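You operate a simulated robot arm through the tools that you are given. There is no shell and no other tool.

You run a simulated robot arm. Do the job below in one go: nothing can be reset, and whatever is moved stays where it is left.

TASK
Set driver 1 to the current on the motor card.
Fine: main switch off first and on again after; switches 1 to 3 by the table in the lid; the rest stay.

Only the result counts: the job must be done as asked and must still hold three seconds after the hand-in. Knocking over, shifting, dropping, spilling or breaking anything else fails it. A push-on lid holds only when it is set on centred and level and pressed home; a screw cap is set on level and turned clockwise until tight.

THE ROBOT
A 6-joint arm with a two-finger parallel gripper, fixed in place. Base frame: the origin is at the foot of the arm, x ahead of it, y to its left, z up; the work surface is at about z = 740. Lengths are in mm, angles in degrees, forces in N, time in s.
With the tool pointing down near the work surface it reaches from about 200 to 640 mm from the base axis. Its first joint turns from -66.0 to 66.0 degrees. Payload 2.7 kg.
The tool frame sits at the grasp point between the pads (the TCP): z along the fingers, y along the line on which they close. The tips reach 23 mm beyond it. Largest opening 94 mm; finger width 38, thickness 10; the body of the gripper, 54 by 96 mm, starts 39 mm behind the TCP.
Orientation is told as [roll, pitch, yaw] about the base's x, y, z axes, in that order, counted from this pose: with the fingers straight down and closing along the base's y, the tool's x points along the base's -x, its y along +y and its z along -z.

THE INTERFACE
- The arm moves only by the tool arm_command. Its argument "increments" is a list of rows, each a list of 3 entries, a list of its own where there are three numbers: the turn, a rotation vector about the tool's x, y, z in degrees, then the shift along the tool's x, y, z in cm, then the closure in counts, from 0 (fully open) to 255 (shut). In form: [[[wx, wy, wz], [tx, ty, tz], jaw], ...]. A call has 1 to 20 rows; each row shifts and turns the commanded pose from where the row before left it, along the tool's axes as they then stand. A row lasts 0.2 s, in which the tool goes at most 50 mm and 8.6 degrees; a call with a longer step from one row to the next is refused whole, and so is a gripper value outside its range. A pose out of reach is approached as far as the arm can. The call stops where the force on the tool passes 90 N (or 10 N more than at its start, if that is more) or the arm is blocked; 0.2 s more then pass. Each finger travels about 45 mm/s and halts on what it meets, pressing with about 35 N; the grip force reading is that of the motor and also rises with nothing between the fingers. The clock runs only during rows and for 0.2 s after the last one: add rows that do not move to give the fingers time. The reply holds the time, the measured pose of the TCP, the force on the tool along the base axes, the opening and the grip force, in the units named above and with some noise, with the torque about the TCP (base axes, N m) and any sound that the robot's microphone picked up, and new pictures: "show" is both (left out), scene, wrist or none.
- Cameras (640 x 400 px; columns grow to the right, rows downward): "scene" is fixed at [62.8, -420.6, 1412.3]; the picture's right is [0.88, -0.48, 0.00], its down [-0.24, -0.44, -0.87] and it looks along [0.41, 0.76, -0.50] (base axes); focal length 328 px, centre (320, 200). "wrist" rides on the gripper at [87, 16, -74] in the tool frame; the picture's right is [-0.18, 0.98, 0.00], its down [-0.58, -0.11, -0.81] and it looks along [-0.79, -0.15, 0.59] (tool axes); focal length 243 px, centre (320, 200). There is no depth. A picture from a camera that has moved, and an enlarged one, comes with that camera's place and axes in the base frame and with its lens.
- zoom(camera, box): a new picture of the part [left, top, right, bottom] of that camera's present view, enlarged. The clock stands still meanwhile.
- hand_in(): hands the job in; it is judged then, once.

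Nothing tells you positions but the pictures and the camera data. Unless the task says otherwise, let go and move clear before handing in.

The tools are called by a JSON object that holds its "op" and its "data". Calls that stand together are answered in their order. arm_command: Moves the arm, as the interface text tells. Its arguments: {"type":"object","properties":{"increments":{"type":"array"},"show":{"type":"string","enum":["both","scene","wrist","none"]}},"required":["increments"]} The other tools are called the same way: zoom (camera, box) takes an enlarged picture of a part of a camera's view; hand_in () hands the job in.

At the start:

```text
time_s: 0.0
tcp_pos: [298.1, 161.5, 1145.6]
tcp_rot: [0.1, 0.1, -0.1]
force: [0.1, 0.2, 0.9]
wrist_torque: [0.03, 0.02, 0.0]
opening: 94.3
grip_force: 0.1
```

scene: 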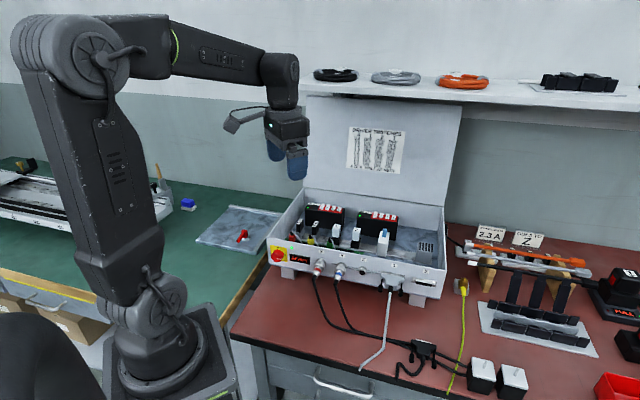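
wrist: 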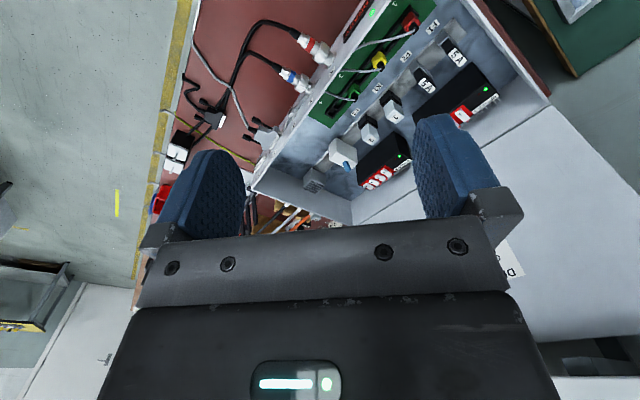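

I see an open control box with drivers, a table in its lid, a red/yellow main switch on its front, and cards on the bench. I'll zoom in on each before moving.

{"op": "zoom", "data": {"camera": "scene", "box": [335, 115, 415, 180]}}

{"op": "zoom", "data": {"camera": "scene", "box": [260, 190, 360, 280]}}

{"op": "zoom", "data": {"camera": "scene", "box": [345, 195, 455, 300]}}

{"op": "zoom", "data": {"camera": "scene", "box": [450, 215, 640, 345]}}

{"op": "zoom", "data": {"camera": "wrist", "box": [300, 0, 540, 210]}}

```text
6.15 times, centred on (375, 148) of scene
camera zoom: at [62.8, -420.6, 1412.3], right [0.88, -0.48, 0.0], down [-0.24, -0.44, -0.87], along [0.41, 0.76, -0.5], focal length 2017 px, centre (-18, 523)
```

zoom: 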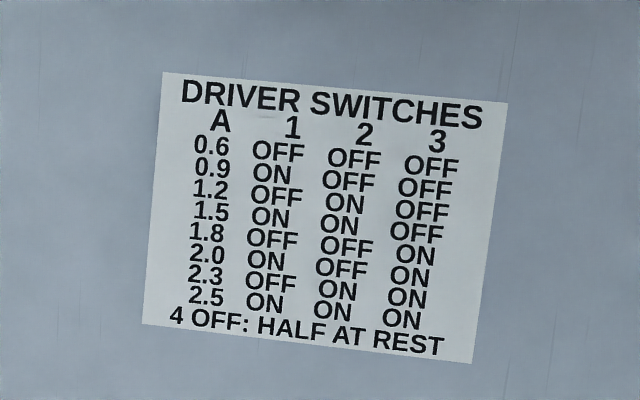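

```text
4.44 times, centred on (310, 235) of scene
camera zoom: at [62.8, -420.6, 1412.3], right [0.88, -0.48, 0.0], down [-0.24, -0.44, -0.87], along [0.41, 0.76, -0.5], focal length 1457 px, centre (364, 44)
```

zoom: 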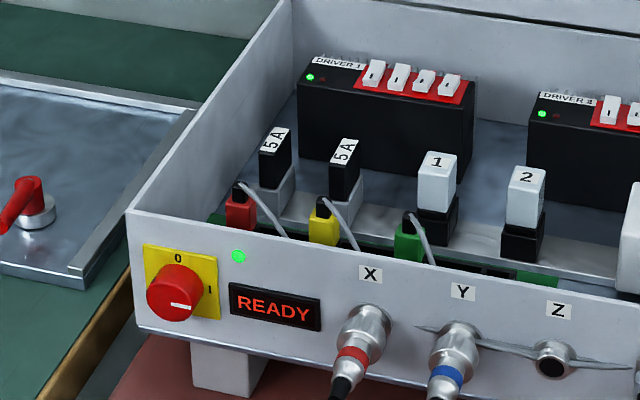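

```text
3.81 times, centred on (400, 248) of scene
camera zoom: at [62.8, -420.6, 1412.3], right [0.88, -0.48, 0.0], down [-0.24, -0.44, -0.87], along [0.41, 0.76, -0.5], focal length 1248 px, centre (15, 19)
```

zoom: 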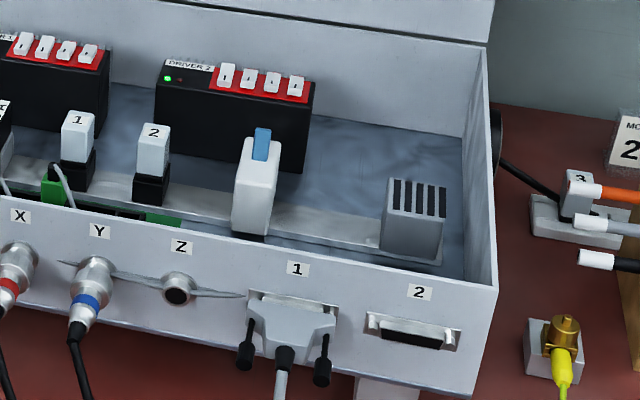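

```text
3.08 times, centred on (545, 280) of scene
camera zoom: at [62.8, -420.6, 1412.3], right [0.88, -0.48, 0.0], down [-0.24, -0.44, -0.87], along [0.41, 0.76, -0.5], focal length 1008 px, centre (-372, -46)
```

zoom: 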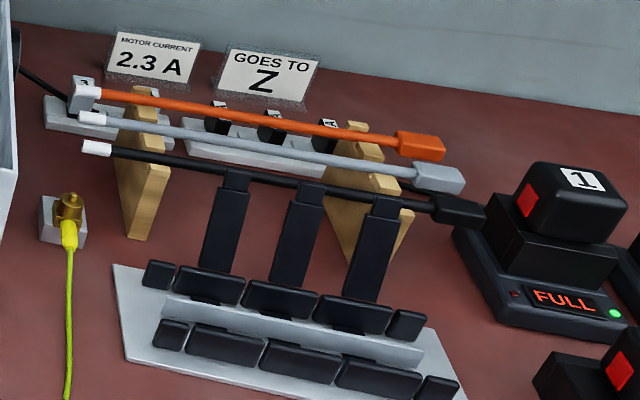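

```text
1.90 times, centred on (420, 105) of wrist
camera zoom: at [210.7, 177.4, 1220.7], right [0.19, 0.98, 0.0], down [0.58, -0.11, 0.81], along [0.79, -0.15, -0.59], focal length 462 px, centre (130, 381)
```

zoom: 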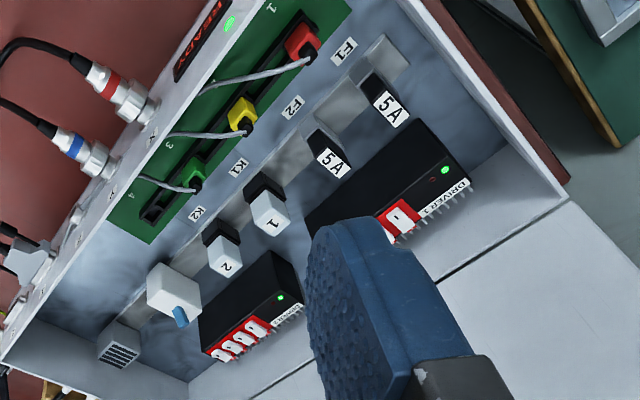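

The motor card reads 2.3 A, and the table gives 2.3 A = 1 OFF, 2 ON, 3 ON. Next I check the present lever positions of driver 1 and the main switch up close.

{"op": "zoom", "data": {"camera": "scene", "box": [300, 198, 348, 228]}}

{"op": "zoom", "data": {"camera": "scene", "box": [355, 205, 403, 235]}}

{"op": "zoom", "data": {"camera": "scene", "box": [262, 236, 318, 276]}}

{"op": "zoom", "data": {"camera": "scene", "box": [190, 190, 290, 260]}}

{"op": "zoom", "data": {"camera": "wrist", "box": [350, 140, 420, 195]}}

```text
13.33 times, centred on (324, 213) of scene
camera zoom: at [62.8, -420.6, 1412.3], right [0.88, -0.48, 0.0], down [-0.24, -0.44, -0.87], along [0.41, 0.76, -0.5], focal length 4370 px, centre (267, 27)
```

zoom: 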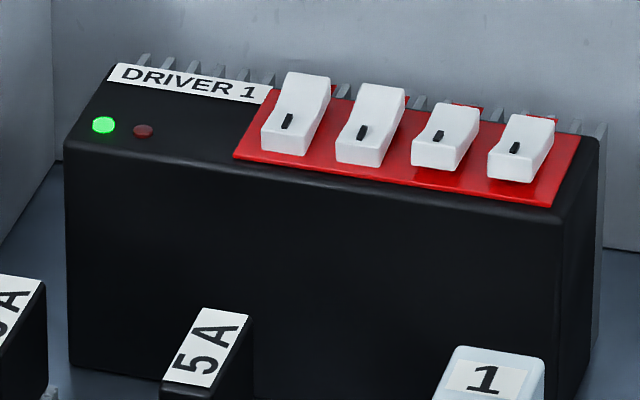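

```text
13.33 times, centred on (379, 220) of scene
camera zoom: at [62.8, -420.6, 1412.3], right [0.88, -0.48, 0.0], down [-0.24, -0.44, -0.87], along [0.41, 0.76, -0.5], focal length 4370 px, centre (-467, -67)
```

zoom: 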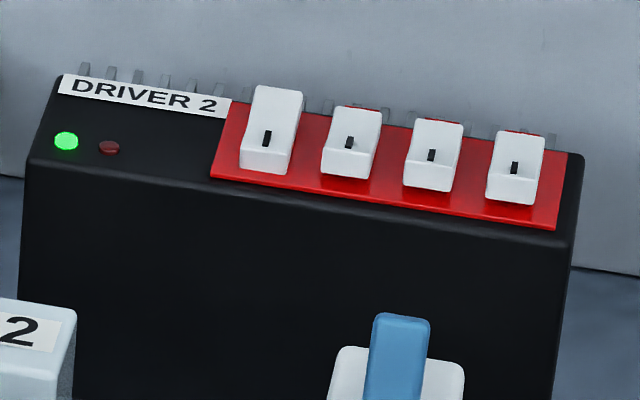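

```text
10.00 times, centred on (290, 256) of scene
camera zoom: at [62.8, -420.6, 1412.3], right [0.88, -0.48, 0.0], down [-0.24, -0.44, -0.87], along [0.41, 0.76, -0.5], focal length 3277 px, centre (620, -360)
```

zoom: 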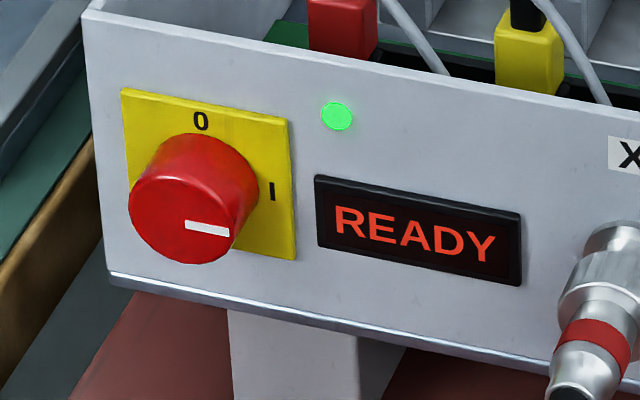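

```text
5.71 times, centred on (240, 225) of scene
camera zoom: at [62.8, -420.6, 1412.3], right [0.88, -0.48, 0.0], down [-0.24, -0.44, -0.87], along [0.41, 0.76, -0.5], focal length 1873 px, centre (777, 57)
```

zoom: 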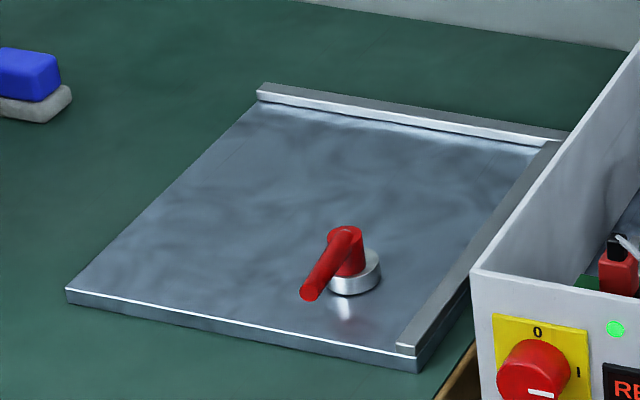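

```text
7.27 times, centred on (385, 168) of wrist
camera zoom: at [210.7, 177.4, 1220.7], right [0.19, 0.98, 0.0], down [0.58, -0.11, 0.81], along [0.79, -0.15, -0.59], focal length 1764 px, centre (-153, 436)
```

zoom: 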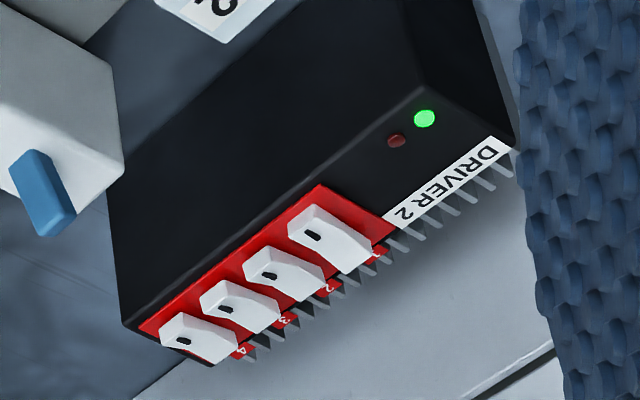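

2.3 A means 1 OFF, 2 ON, 3 ON. I take driver 1's rockers to be near [490–530, 360–320, 868] and the main knob near [281, 233, 843] on the front panel, which faces about 43° off x. I'll move the wrist camera over driver 1 to see the rocker marks properly.

{"op": "arm_command", "data": {"increments": [[[0, 0, 0], [-2.13, 2.14, 3.3], 0], [[0, 0, 0], [-2.13, 2.14, 3.3], 0], [[0, 0, 0], [-2.13, 2.14, 3.3], 0], [[0, 0, 0], [-2.13, 2.14, 3.3], 0], [[0, 0, 0], [-2.13, 2.14, 3.3], 0], [[0, 0, 0], [-2.13, 2.14, 3.3], 0], [[0, 0, -8.6], [0, 0, 0], 0], [[0, 0, -8.6], [0, 0, 0], 0], [[0, 0, -8.6], [0, 0, 0], 0], [[0, 0, -8.6], [0, 0, 0], 0], [[0, 0, -8.6], [0, 0, 0], 0], [[0, 0, 0], [0, 0, 0], 0]]}}

```text
time_s: 2.6
tcp_pos: [426.6, 289.2, 949.6]
tcp_rot: [0.0, 0.0, 43.1]
force: [0.2, 0.3, 0.5]
wrist_torque: [0.02, -0.01, 0.0]
opening: 93.9
grip_force: 0.0
camera wrist: at [351.2, 241.6, 1022.9], right [-0.54, 0.84, 0.0], down [0.5, 0.32, 0.81], along [0.68, 0.43, -0.59], focal length 243 px, centre (320, 200)
```

scene: 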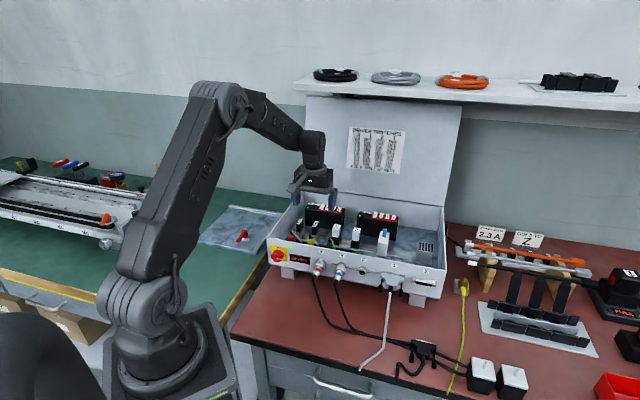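
wrist: 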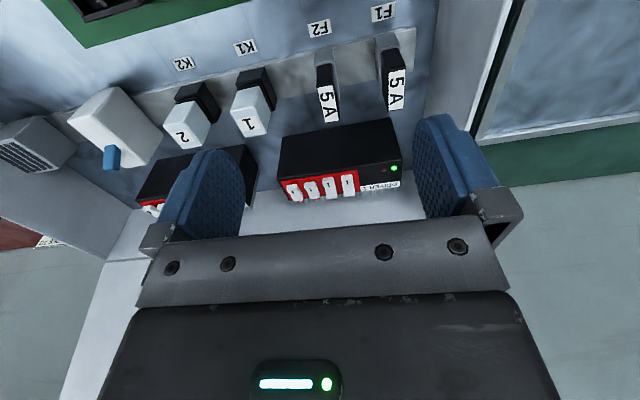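

{"op": "zoom", "data": {"camera": "wrist", "box": [270, 155, 410, 212]}}

{"op": "zoom", "data": {"camera": "wrist", "box": [280, 165, 365, 208]}}

{"op": "zoom", "data": {"camera": "scene", "box": [262, 180, 348, 240]}}

```text
4.57 times, centred on (340, 184) of wrist
camera zoom: at [351.2, 241.6, 1022.9], right [-0.54, 0.84, 0.0], down [0.5, 0.32, 0.81], along [0.68, 0.43, -0.59], focal length 1109 px, centre (229, 275)
```

zoom: 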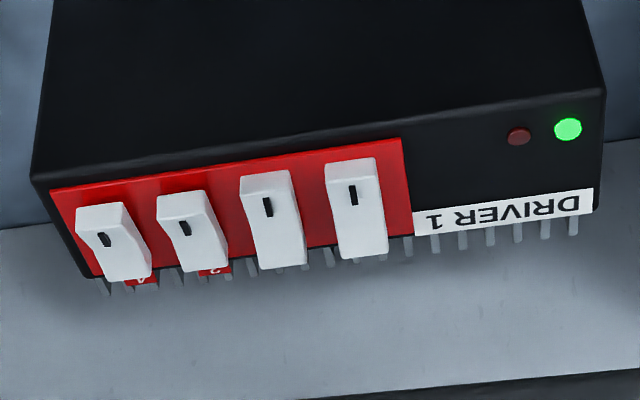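

```text
7.53 times, centred on (322, 186) of wrist
camera zoom: at [351.2, 241.6, 1022.9], right [-0.54, 0.84, 0.0], down [0.5, 0.32, 0.81], along [0.68, 0.43, -0.59], focal length 1827 px, centre (301, 302)
```

zoom: 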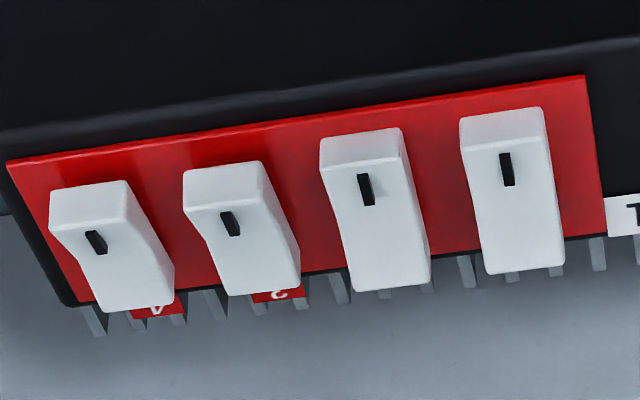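

```text
6.67 times, centred on (305, 210) of scene
camera zoom: at [62.8, -420.6, 1412.3], right [0.88, -0.48, 0.0], down [-0.24, -0.44, -0.87], along [0.41, 0.76, -0.5], focal length 2185 px, centre (420, 133)
```

zoom: 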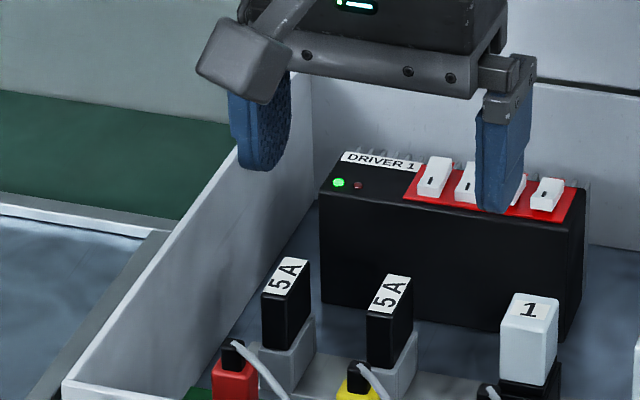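

The marks on the rockers are at the operator's end. 1 and 2 sit with that end low and 3 and 4 with it high. I'll look from steeper above to be sure which end is marked ON.

{"op": "arm_command", "data": {"increments": [[[0, 0, 0], [-3.24, -0.34, 0], 0], [[0, 0, 0], [-3.24, -0.34, 0], 0], [[0, 0, 0], [-3.24, -0.34, 0], 0], [[0, 0, 0], [0, 0, 0], 0]]}}

```text
time_s: 3.6
tcp_pos: [504.5, 345.6, 947.6]
tcp_rot: [0.0, 0.0, 42.9]
force: [0.3, 0.2, 0.5]
wrist_torque: [0.0, -0.01, -0.02]
opening: 94.4
grip_force: 0.0
camera wrist: at [429.1, 298.9, 1021.7], right [-0.53, 0.84, 0.0], down [0.5, 0.32, 0.81], along [0.68, 0.43, -0.59], focal length 243 px, centre (320, 200)
```

scene: 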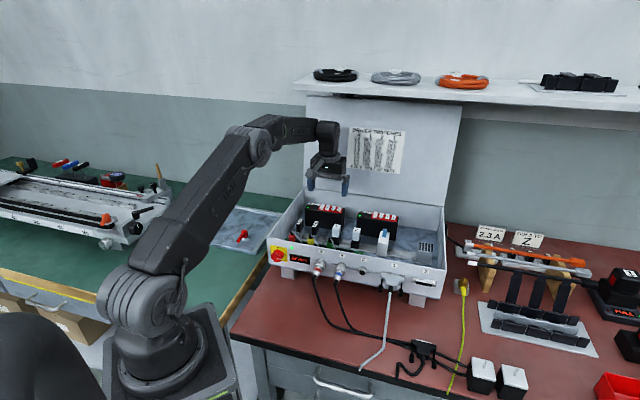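
wrist: 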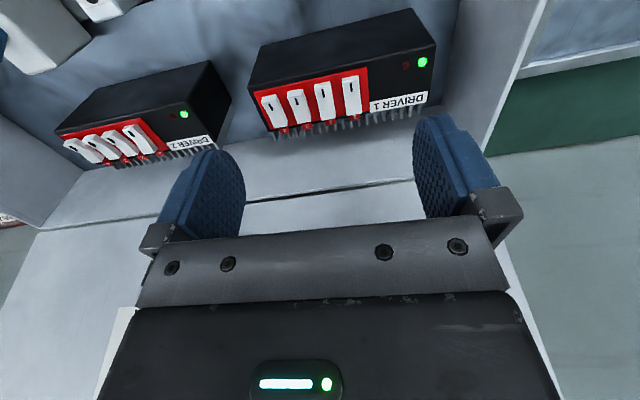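

{"op": "zoom", "data": {"camera": "wrist", "box": [250, 60, 380, 145]}}

{"op": "zoom", "data": {"camera": "wrist", "box": [50, 100, 220, 180]}}

{"op": "zoom", "data": {"camera": "wrist", "box": [240, 0, 440, 140]}}

```text
4.71 times, centred on (315, 102) of wrist
camera zoom: at [429.1, 298.9, 1021.7], right [-0.53, 0.84, 0.0], down [0.5, 0.32, 0.81], along [0.68, 0.43, -0.59], focal length 1142 px, centre (344, 659)
```

zoom: 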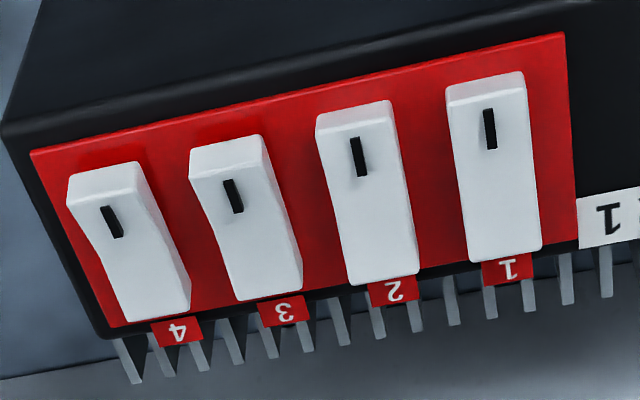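

```text
3.76 times, centred on (135, 140) of wrist
camera zoom: at [429.1, 298.9, 1021.7], right [-0.53, 0.84, 0.0], down [0.5, 0.32, 0.81], along [0.68, 0.43, -0.59], focal length 913 px, centre (1016, 426)
```

zoom: 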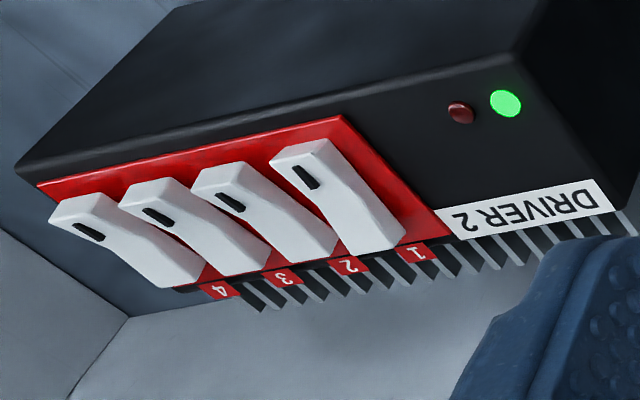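

```text
2.86 times, centred on (340, 70) of wrist
camera zoom: at [429.1, 298.9, 1021.7], right [-0.53, 0.84, 0.0], down [0.5, 0.32, 0.81], along [0.68, 0.43, -0.59], focal length 693 px, centre (263, 571)
```

zoom: 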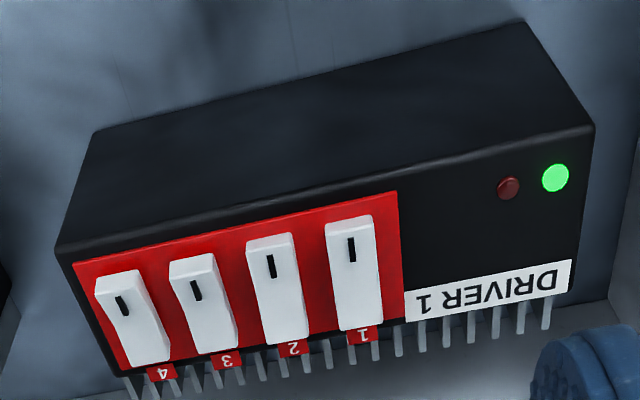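

The bar mark "I" is at the front end, and 1 and 2 are pressed on it (ON) while 3 and 4 are OFF. So driver 1 now stands at 1.5 A, and rocker 1 must go OFF and rocker 3 ON. Next I check the shape of my finger tips and the surroundings of the knob.

{"op": "zoom", "data": {"camera": "scene", "box": [295, 140, 365, 200]}}

{"op": "zoom", "data": {"camera": "wrist", "box": [150, 100, 520, 260]}}

```text
6.67 times, centred on (330, 170) of scene
camera zoom: at [62.9, -420.6, 1412.3], right [0.88, -0.48, 0.0], down [-0.24, -0.44, -0.87], along [0.41, 0.76, -0.5], focal length 2185 px, centre (253, 400)
```

zoom: 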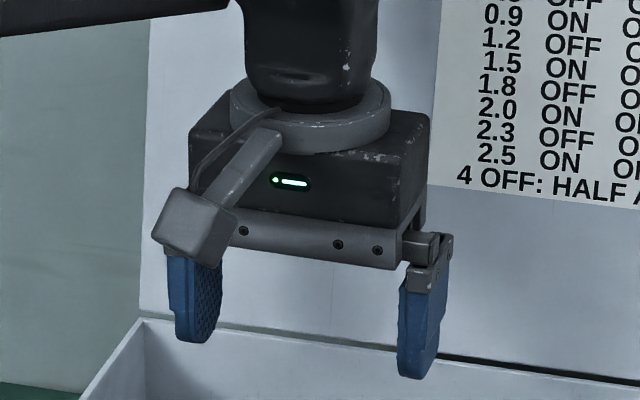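

```text
1.73 times, centred on (335, 180) of wrist
camera zoom: at [429.1, 298.9, 1021.7], right [-0.53, 0.84, 0.0], down [0.5, 0.32, 0.81], along [0.68, 0.43, -0.59], focal length 420 px, centre (294, 235)
```

zoom: 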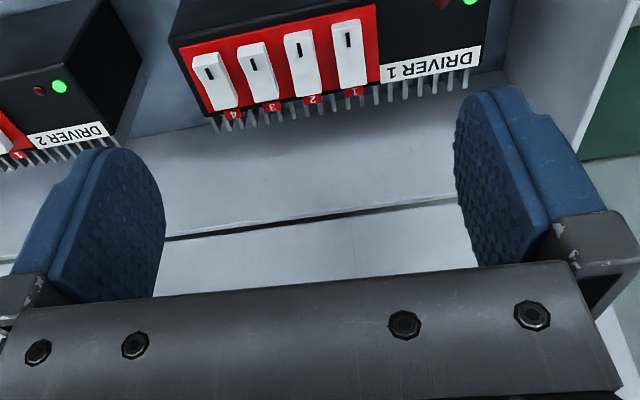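

My finger tips are rounded and slim enough to press single rockers. The main knob must be turned off first, so I'll back out over the front of the box and pitch the gripper about 60° towards the front panel, keeping clear of it, then look at the knob.

{"op": "arm_command", "data": {"increments": [[[0, 0, 0], [4.558, 1.12, -0.207], 0], [[0, 0, 0], [4.558, 1.12, -0.207], 0], [[0, 0, 0], [4.558, 1.12, -0.207], 0], [[0, 0, 0], [4.558, 1.12, -0.207], 0], [[0, 0, 0], [4.558, 1.12, -0.207], 0], [[0, 0, 0], [4.558, 1.12, -0.207], 0], [[0, 0, -1.5], [0, 0, 0], 0], [[0, -8.57, 0], [0, 0, 0], 0], [[0, -8.57, 0], [0, 0, 0], 0], [[0, -8.57, 0], [0, 0, 0], 0], [[0, -8.57, 0], [0, 0, 0], 0], [[0, -8.57, 0], [0, 0, 0], 0], [[0, -8.57, 0], [0, 0, 0], 0], [[0, -8.57, 0], [0, 0, 0], 0], [[0, 0, 0], [0, 0, 0], 0]]}}

```text
time_s: 6.8
tcp_pos: [284.3, 246.2, 974.8]
tcp_rot: [1.1, -55.1, 43.9]
force: [-0.4, -0.1, 0.4]
wrist_torque: [-0.01, 0.0, 0.0]
opening: 94.0
grip_force: 0.0
out of reach, approached as far as the arm can: row 11, 13, 14
camera wrist: at [193.3, 179.5, 946.4], right [-0.62, 0.77, 0.16], down [-0.15, -0.32, 0.94], along [0.77, 0.55, 0.31], focal length 243 px, centre (320, 200)
```

scene: 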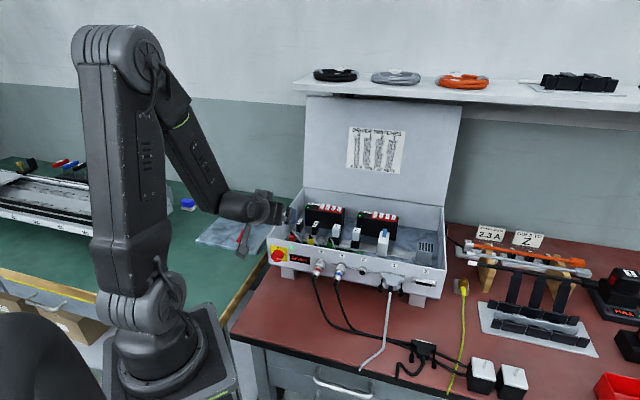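
wrist: 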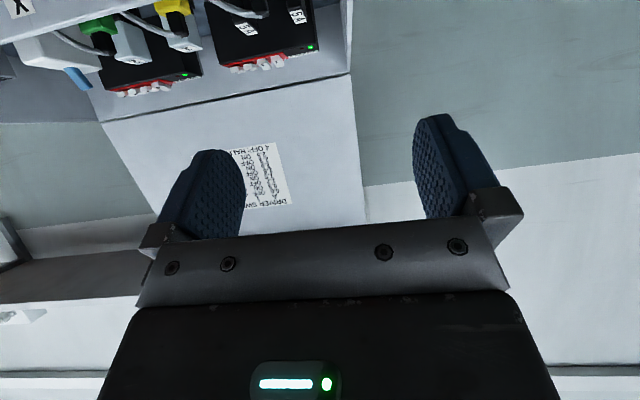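

The arm is near its inner reach limit at this pitch, so I'll use a steeper tool, about 30° from vertical. I rotate back first to see where the commanded pose stands.

{"op": "arm_command", "data": {"increments": [[[0, 8.57, 0], [0, 0, 0], 0], [[0, 8.57, 0], [0, 0, 0], 0], [[0, 8.57, 0], [0, 0, 0], 0], [[0, 0, 0], [0, 0, 0], 0]]}}

```text
time_s: 7.8
tcp_pos: [284.7, 245.9, 975.0]
tcp_rot: [0.7, -29.3, 44.3]
force: [0.5, 0.0, -0.4]
wrist_torque: [-0.01, -0.03, -0.02]
opening: 94.0
grip_force: 0.1
camera wrist: at [192.9, 177.8, 997.8], right [-0.58, 0.81, 0.1], down [0.16, -0.01, 0.99], along [0.8, 0.59, -0.13], focal length 243 px, centre (320, 200)
```

scene: 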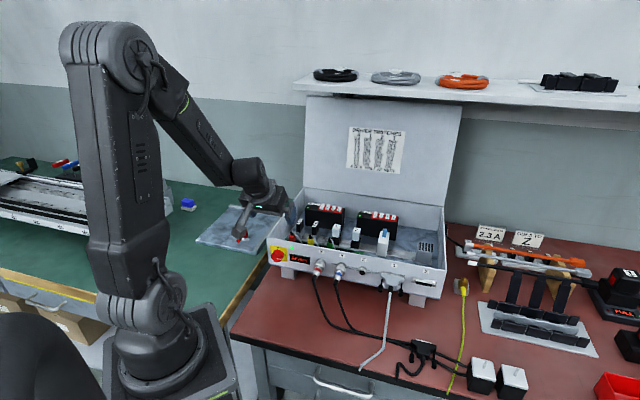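
wrist: 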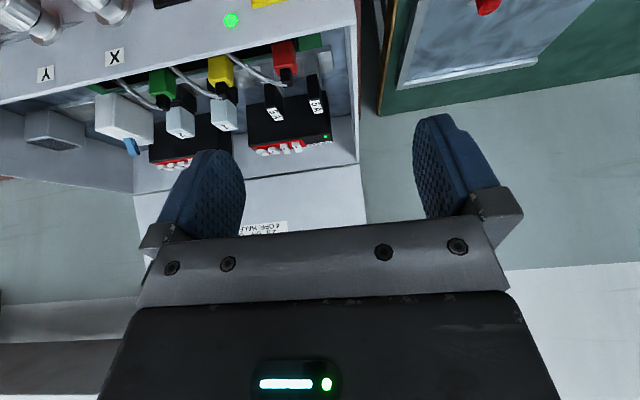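

The command state follows the real pose, which now has the tool 30° from vertical and aligned with the box. I move down in front of the panel, keeping the tips ahead of the knob, to see how it lies.

{"op": "arm_command", "data": {"increments": [[[0, 0, 0], [3.16, -0.28, 2.24], 0], [[0, 0, 0], [3.16, -0.28, 2.24], 0], [[0, 0, 0], [3.16, -0.28, 2.24], 0], [[0, 0, 0], [0, 0, 0], 0]]}}

{"op": "zoom", "data": {"camera": "scene", "box": [220, 200, 340, 280]}}

```text
time_s: 8.8
tcp_pos: [281.5, 241.7, 965.7]
tcp_rot: [0.8, -29.5, 44.5]
force: [-0.1, 0.8, -0.5]
wrist_torque: [-0.01, -0.03, 0.03]
opening: 94.2
grip_force: 0.0
out of reach, approached as far as the arm can: row 1, 2, 3
camera wrist: at [190.3, 175.0, 988.8], right [-0.58, 0.81, 0.1], down [0.16, -0.01, 0.99], along [0.8, 0.59, -0.13], focal length 243 px, centre (320, 200)
```

scene: 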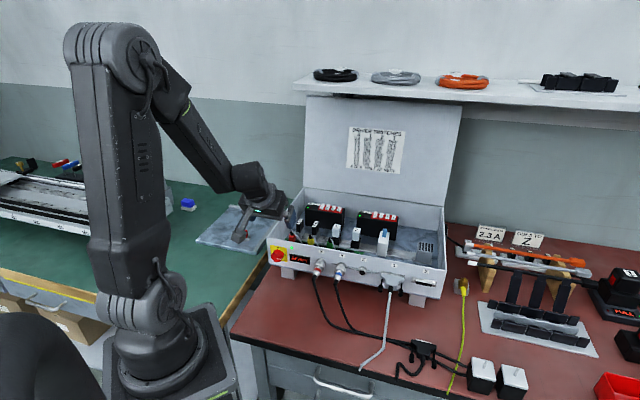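
wrist: 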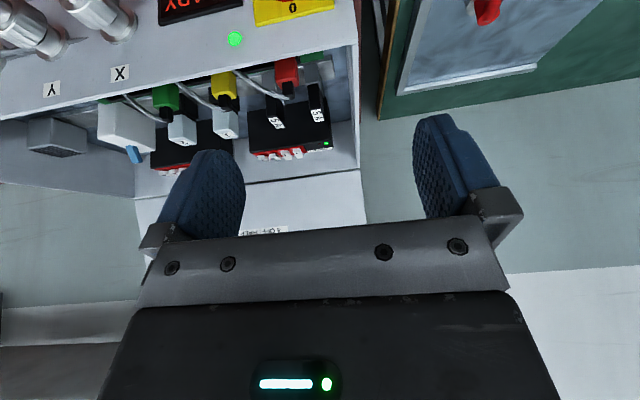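

```text
5.00 times, centred on (280, 240) of scene
camera zoom: at [62.8, -420.6, 1412.3], right [0.88, -0.48, 0.0], down [-0.24, -0.44, -0.87], along [0.41, 0.76, -0.5], focal length 1639 px, centre (520, 0)
```

zoom: 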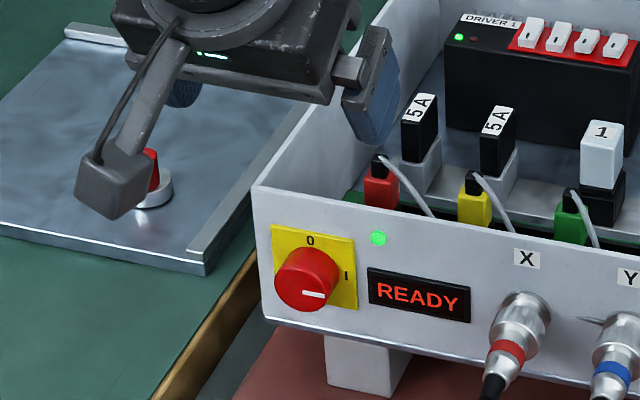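

The limit is that the upper arm can't lean further back while the wrist is high. I'll make the tool vertical, back off, go down in front of the panel, and pitch only when low.

{"op": "arm_command", "data": {"increments": [[[0, 7.4, 0], [0, 0, 0], 0], [[0, 7.4, 0], [0, 0, 0], 0], [[0, 7.4, 0], [0, 0, 0], 0], [[0, 7.4, 0], [0, 0, 0], 0], [[0, 0, 0], [2.23, -0.37, 0], 0], [[0, 0, 0], [2.23, -0.37, 0], 0], [[0, 0, 0], [0, 0, 3.19], 0], [[0, 0, 0], [0, 0, 3.19], 0], [[0, 0, 0], [0, 0, 3.19], 0], [[0, 0, 0], [0, 0, 0], 0]]}}

{"op": "zoom", "data": {"camera": "scene", "box": [220, 200, 340, 280]}}

```text
time_s: 11.0
tcp_pos: [250.5, 206.2, 870.2]
tcp_rot: [0.8, 0.3, 44.8]
force: [0.4, 0.9, 0.3]
wrist_torque: [-0.02, -0.02, -0.03]
opening: 94.3
grip_force: 0.2
camera wrist: at [179.0, 156.7, 946.4], right [-0.56, 0.83, 0.01], down [0.5, 0.33, 0.8], along [0.66, 0.46, -0.6], focal length 243 px, centre (320, 200)
```

scene: 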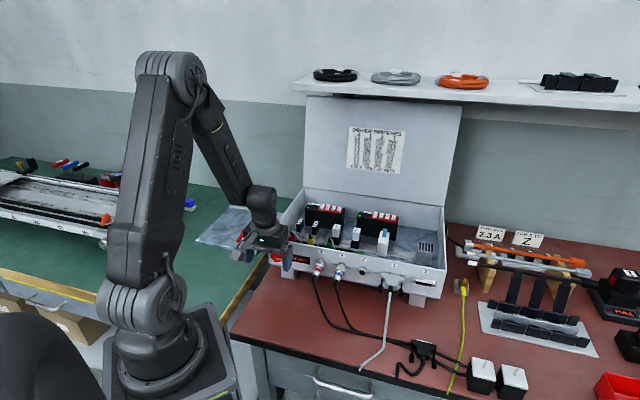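
wrist: 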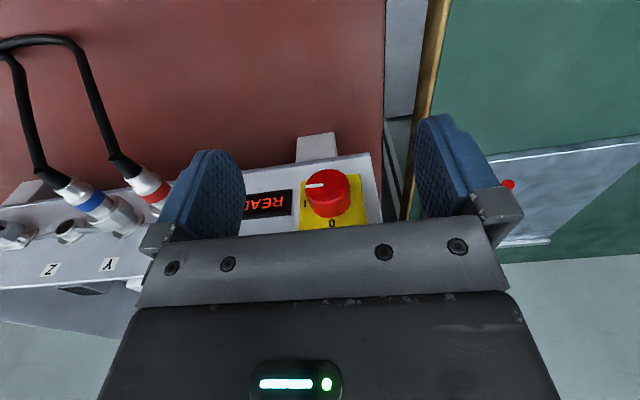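

```text
5.00 times, centred on (280, 240) of scene
camera zoom: at [62.8, -420.6, 1412.3], right [0.88, -0.48, 0.0], down [-0.24, -0.44, -0.87], along [0.41, 0.76, -0.5], focal length 1639 px, centre (520, 0)
```

zoom: 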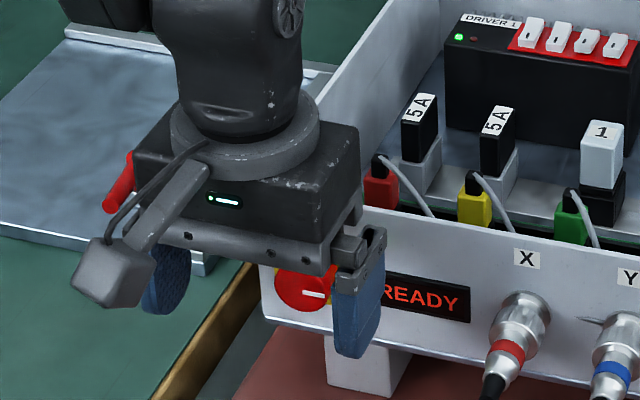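

I now look straight at the knob between the fingers. A close view will give me its exact position.

{"op": "zoom", "data": {"camera": "wrist", "box": [240, 140, 400, 240]}}

```text
4.00 times, centred on (320, 190) of wrist
camera zoom: at [179.0, 156.7, 946.4], right [-0.56, 0.83, 0.01], down [0.5, 0.33, 0.8], along [0.66, 0.46, -0.6], focal length 970 px, centre (320, 240)
```

zoom: 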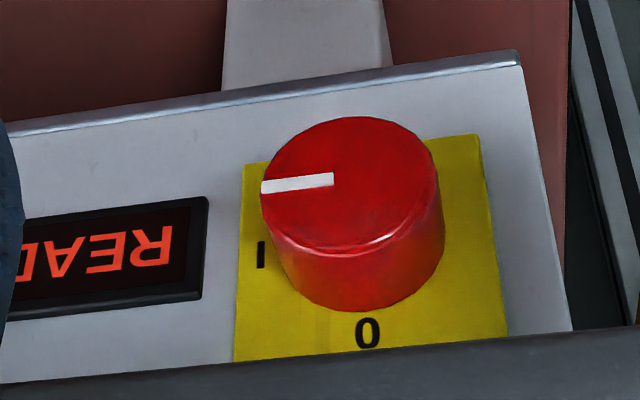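

The knob face is centred at about [280, 232.5, 840], 29 mm across, with its axis along the panel normal and the pointer at I. I'll shift slightly, pitch the tool 30° towards the panel, then lean it 60° to the right about the knob axis, so that a 90° anticlockwise turn brings it to 0.

{"op": "arm_command", "data": {"increments": [[[0, 0, 0], [-0.9, -0.27, 2.5], 80], [[0, -7.5, 0], [0, 0, 0], 80], [[0, -7.5, 0], [0, 0, 0], 80], [[0, -7.5, 0], [0, 0, 0], 80], [[0, -7.5, 0], [0, 0, 0], 80], [[0, 0, 0], [0, 0, 0], 80]]}}

{"op": "zoom", "data": {"camera": "scene", "box": [220, 200, 340, 280]}}

```text
time_s: 12.4
tcp_pos: [260.7, 210.0, 845.6]
tcp_rot: [0.6, -29.8, 44.4]
force: [-0.1, -0.2, -0.5]
wrist_torque: [0.01, 0.0, 0.0]
opening: 64.4
grip_force: 0.1
camera wrist: at [169.6, 143.4, 867.5], right [-0.58, 0.81, 0.1], down [0.16, -0.01, 0.99], along [0.8, 0.59, -0.12], focal length 243 px, centre (320, 200)
```

scene: 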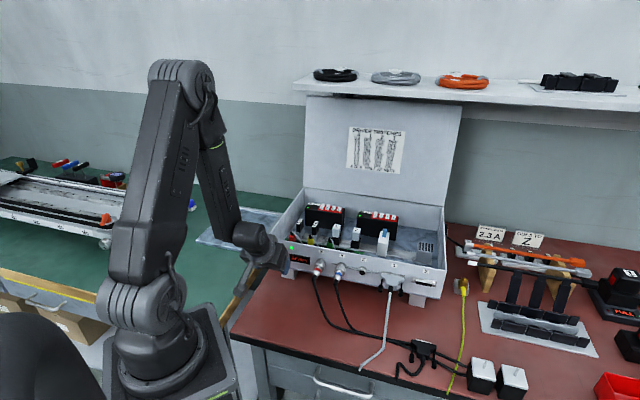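
wrist: 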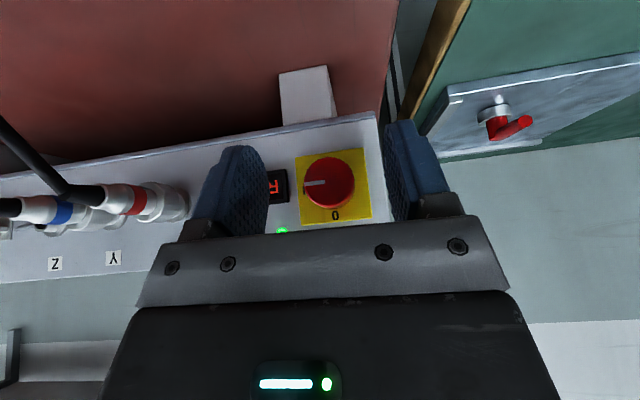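

```text
5.00 times, centred on (280, 240) of scene
camera zoom: at [62.8, -420.6, 1412.3], right [0.88, -0.48, 0.0], down [-0.24, -0.44, -0.87], along [0.41, 0.76, -0.5], focal length 1639 px, centre (520, 0)
```

zoom: 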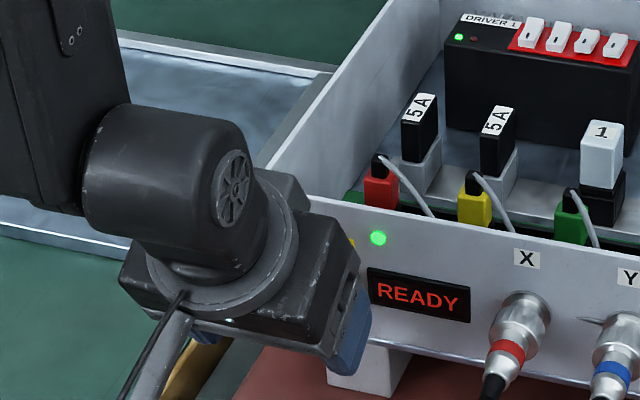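

The knob sits where I expected it. Now I lean the tool 60° to the right about the panel normal, still in front of the knob.

{"op": "arm_command", "data": {"increments": [[[-6.5, 0, 3.75], [0, 0, 0], 80], [[-6.5, 0, 3.75], [0, 0, 0], 80], [[-6.5, 0, 3.75], [0, 0, 0], 80], [[-6.5, 0, 3.75], [0, 0, 0], 80], [[-6.5, 0, 3.75], [0, 0, 0], 80], [[-6.5, 0, 3.75], [0, 0, 0], 80], [[-6.5, 0, 3.75], [0, 0, 0], 80], [[-6.5, 0, 3.75], [0, 0, 0], 80], [[0, 0, 0], [0, 0, 0], 80]]}}

{"op": "zoom", "data": {"camera": "scene", "box": [220, 200, 340, 280]}}

```text
time_s: 14.4
tcp_pos: [260.8, 210.3, 846.5]
tcp_rot: [64.1, -13.9, 18.1]
force: [-0.2, -0.2, -0.5]
wrist_torque: [0.0, 0.01, 0.01]
opening: 64.5
grip_force: 0.1
camera wrist: at [188.2, 124.0, 871.4], right [-0.17, 0.4, 0.9], down [0.72, -0.58, 0.39], along [0.68, 0.71, -0.19], focal length 243 px, centre (320, 200)
```

scene: 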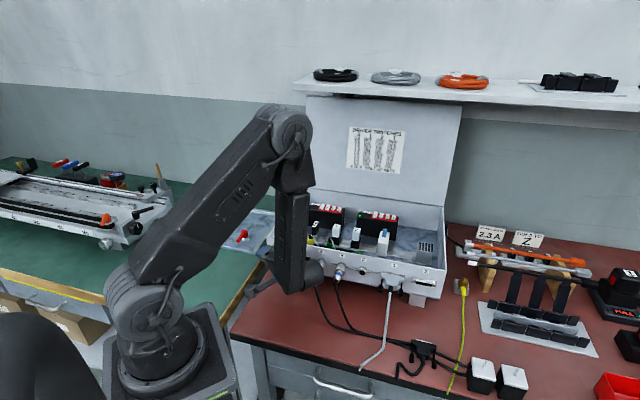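
wrist: 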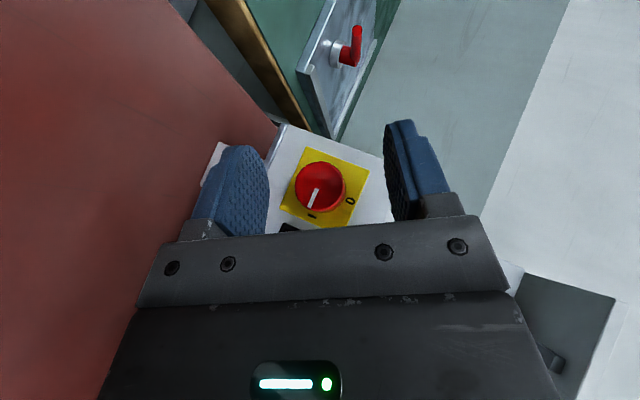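

```text
5.00 times, centred on (280, 240) of scene
camera zoom: at [62.8, -420.7, 1412.3], right [0.88, -0.48, 0.0], down [-0.24, -0.44, -0.87], along [0.41, 0.76, -0.5], focal length 1639 px, centre (520, 0)
```

zoom: 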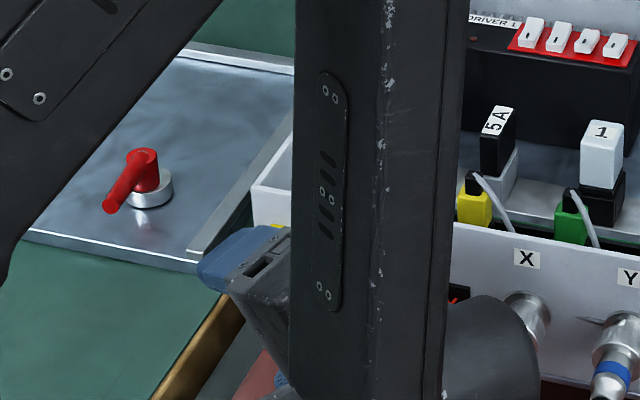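

The lean worked without contact. Now I move the TCP onto the knob axis and forward so that the pads straddle the knob, then check before closing.

{"op": "arm_command", "data": {"increments": [[[0, 0, 0], [-0.805, -0.218, 0.735], 80], [[0, 0, 0], [-0.805, -0.218, 0.735], 80], [[0, 0, 0], [0, 0, 0], 80]]}}

{"op": "zoom", "data": {"camera": "wrist", "box": [180, 110, 480, 260]}}

{"op": "zoom", "data": {"camera": "scene", "box": [240, 220, 360, 300]}}

```text
time_s: 15.2
tcp_pos: [274.3, 227.5, 839.7]
tcp_rot: [64.0, -14.0, 18.1]
force: [-0.7, -0.1, -0.1]
wrist_torque: [-0.03, 0.04, -0.02]
opening: 64.5
grip_force: 0.0
camera wrist: at [202.4, 141.1, 864.8], right [-0.17, 0.4, 0.9], down [0.72, -0.58, 0.39], along [0.68, 0.71, -0.19], focal length 243 px, centre (320, 200)
```

scene: 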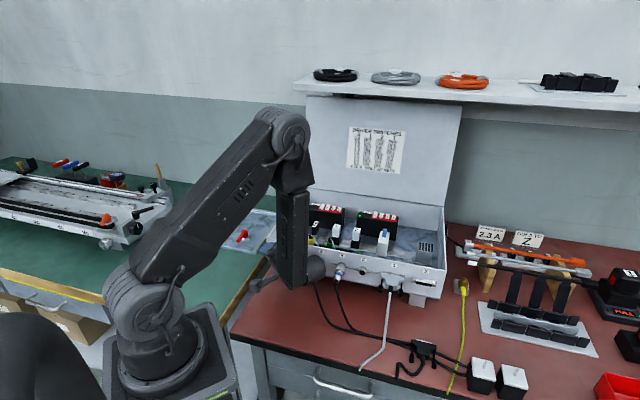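
wrist: 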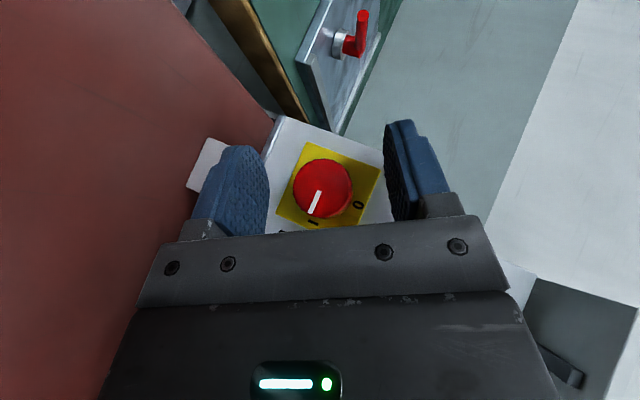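

```text
2.13 times, centred on (330, 185) of wrist
camera zoom: at [202.4, 141.1, 864.8], right [-0.17, 0.4, 0.9], down [0.72, -0.58, 0.39], along [0.68, 0.71, -0.19], focal length 518 px, centre (299, 232)
```

zoom: 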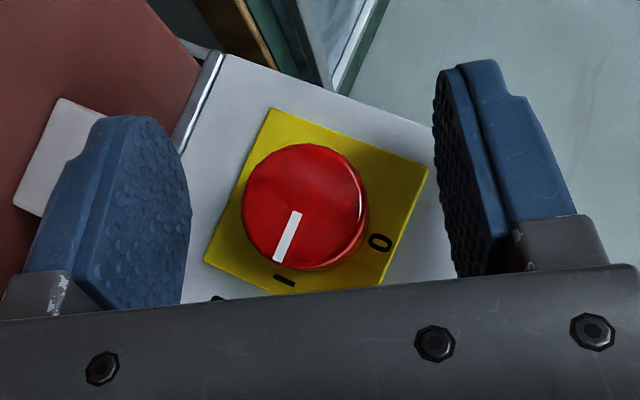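

```text
5.00 times, centred on (300, 260) of scene
camera zoom: at [62.9, -420.6, 1412.3], right [0.88, -0.48, 0.0], down [-0.24, -0.44, -0.87], along [0.41, 0.76, -0.5], focal length 1639 px, centre (420, -100)
```

zoom: 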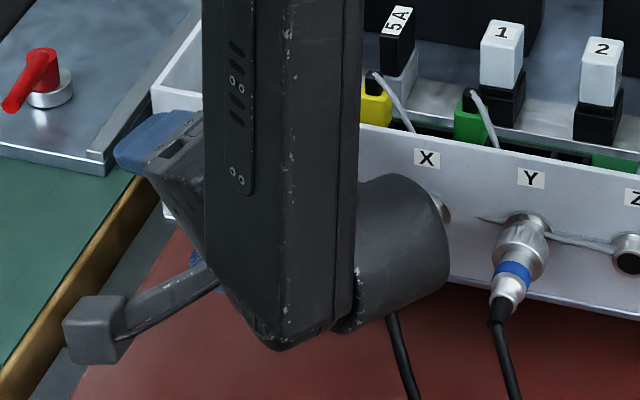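

The pads straddle the knob centrally with no contact force. I'll close on it.

{"op": "arm_command", "data": {"increments": [[[0, 0, 0], [0, 0, 0], 255], [[0, 0, 0], [0, 0, 0], 255], [[0, 0, 0], [0, 0, 0], 255], [[0, 0, 0], [0, 0, 0], 255]]}}

{"op": "zoom", "data": {"camera": "wrist", "box": [180, 110, 480, 260]}}

```text
time_s: 16.2
tcp_pos: [274.5, 229.4, 843.2]
tcp_rot: [64.9, -14.3, 18.2]
force: [-16.7, 21.3, 43.5]
wrist_torque: [0.67, -0.36, 0.46]
opening: 55.4
grip_force: 45.0
camera wrist: at [201.5, 142.2, 866.6], right [-0.17, 0.38, 0.91], down [0.72, -0.58, 0.38], along [0.67, 0.72, -0.18], focal length 243 px, centre (320, 200)
```

scene: 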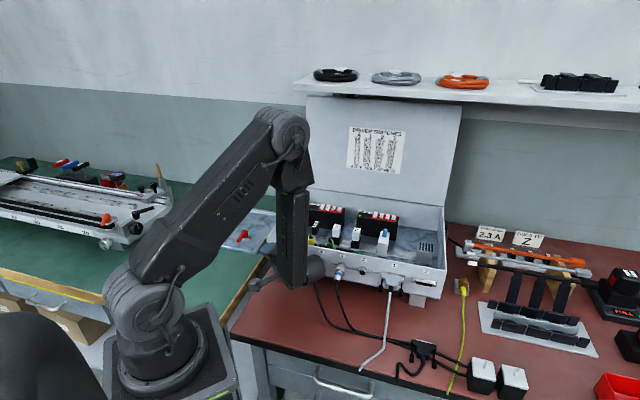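
wrist: 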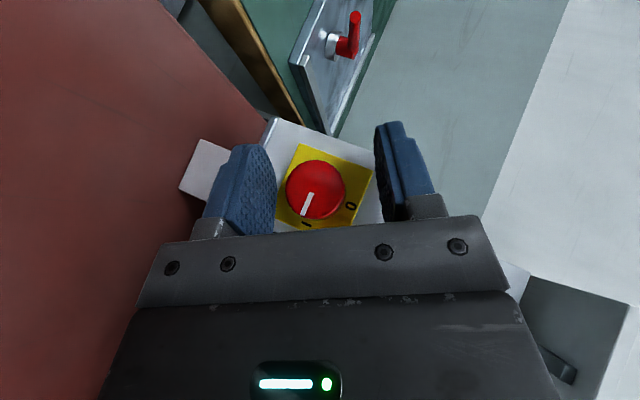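

```text
2.13 times, centred on (330, 185) of wrist
camera zoom: at [201.5, 142.2, 866.6], right [-0.17, 0.38, 0.91], down [0.72, -0.58, 0.38], along [0.67, 0.72, -0.18], focal length 518 px, centre (299, 232)
```

zoom: 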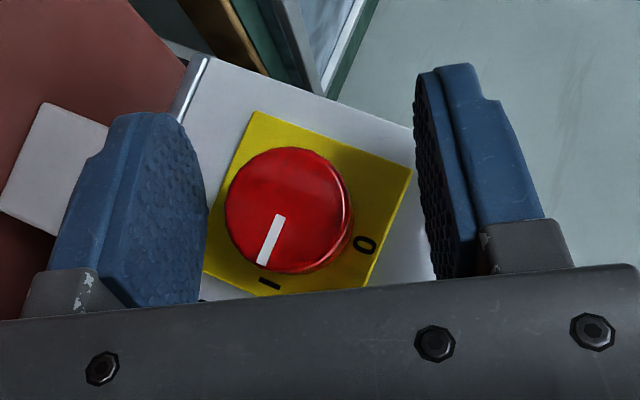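

The upper finger caught on something, most likely the edge of the yellow plate, so the tips reach too deep. I'll reopen at once, back off a few mm, and check that nothing shifted.

{"op": "arm_command", "data": {"increments": [[[0, 0, 0], [0, 0, 0], 80], [[0, 0, 0], [0, 0, 0], 80], [[0, 0, 0], [0, 0, 0], 80]]}}

{"op": "zoom", "data": {"camera": "wrist", "box": [180, 110, 480, 260]}}

{"op": "zoom", "data": {"camera": "wrist", "box": [340, 110, 480, 220]}}

{"op": "zoom", "data": {"camera": "scene", "box": [250, 180, 460, 310]}}

```text
time_s: 17.0
tcp_pos: [276.8, 226.7, 840.0]
tcp_rot: [63.9, -13.9, 18.0]
force: [-1.4, -1.4, 2.5]
wrist_torque: [0.12, -0.04, 0.06]
opening: 65.4
grip_force: 0.8
camera wrist: at [202.4, 140.7, 864.6], right [-0.17, 0.4, 0.9], down [0.72, -0.58, 0.39], along [0.68, 0.71, -0.19], focal length 243 px, centre (320, 200)
```

scene: 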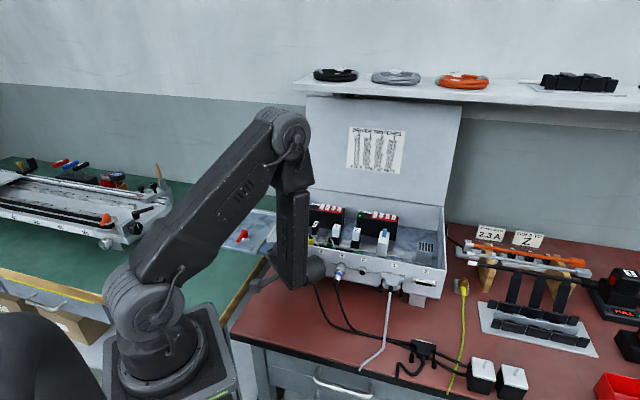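
wrist: 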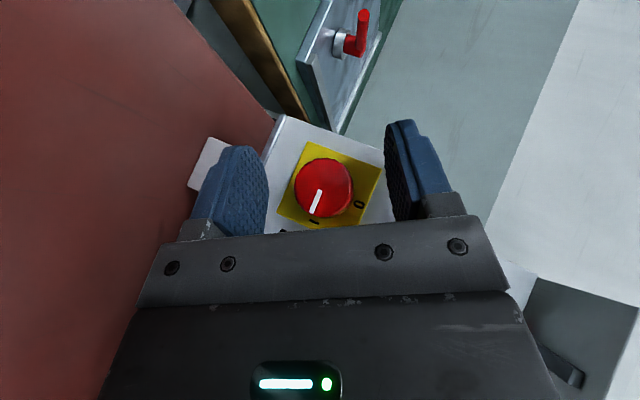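

```text
2.13 times, centred on (330, 185) of wrist
camera zoom: at [202.4, 140.7, 864.6], right [-0.17, 0.4, 0.9], down [0.72, -0.58, 0.39], along [0.68, 0.71, -0.19], focal length 518 px, centre (299, 232)
```

zoom: 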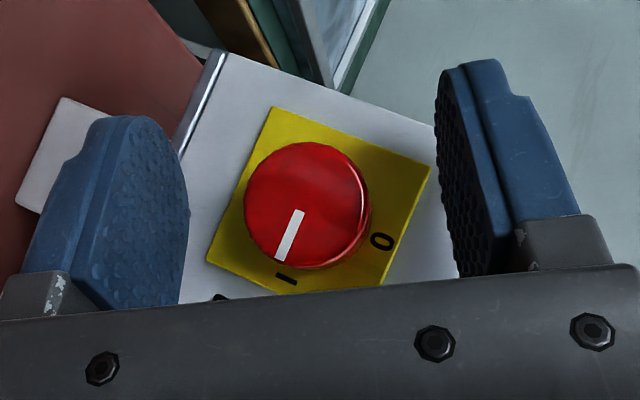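

```text
3.64 times, centred on (410, 165) of wrist
camera zoom: at [202.4, 140.7, 864.6], right [-0.17, 0.4, 0.9], down [0.72, -0.58, 0.39], along [0.68, 0.71, -0.19], focal length 882 px, centre (-7, 327)
```

zoom: 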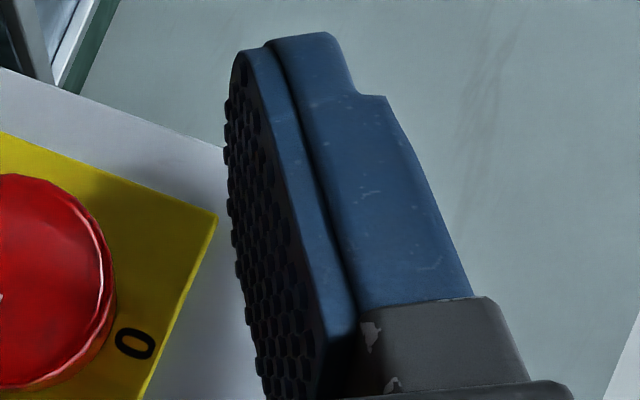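

```text
3.05 times, centred on (355, 245) of scene
camera zoom: at [62.8, -420.7, 1412.3], right [0.88, -0.48, 0.0], down [-0.24, -0.44, -0.87], along [0.41, 0.76, -0.5], focal length 999 px, centre (213, 63)
```

zoom: 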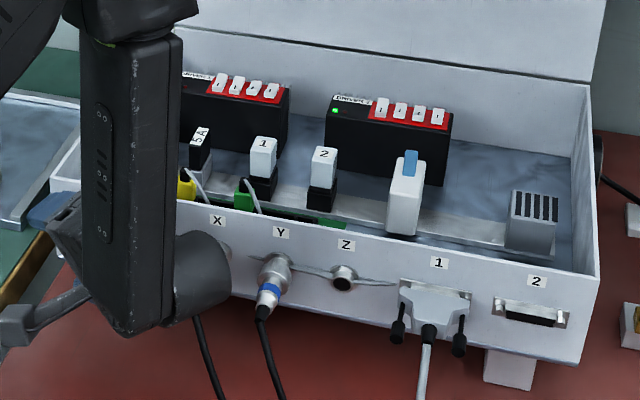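

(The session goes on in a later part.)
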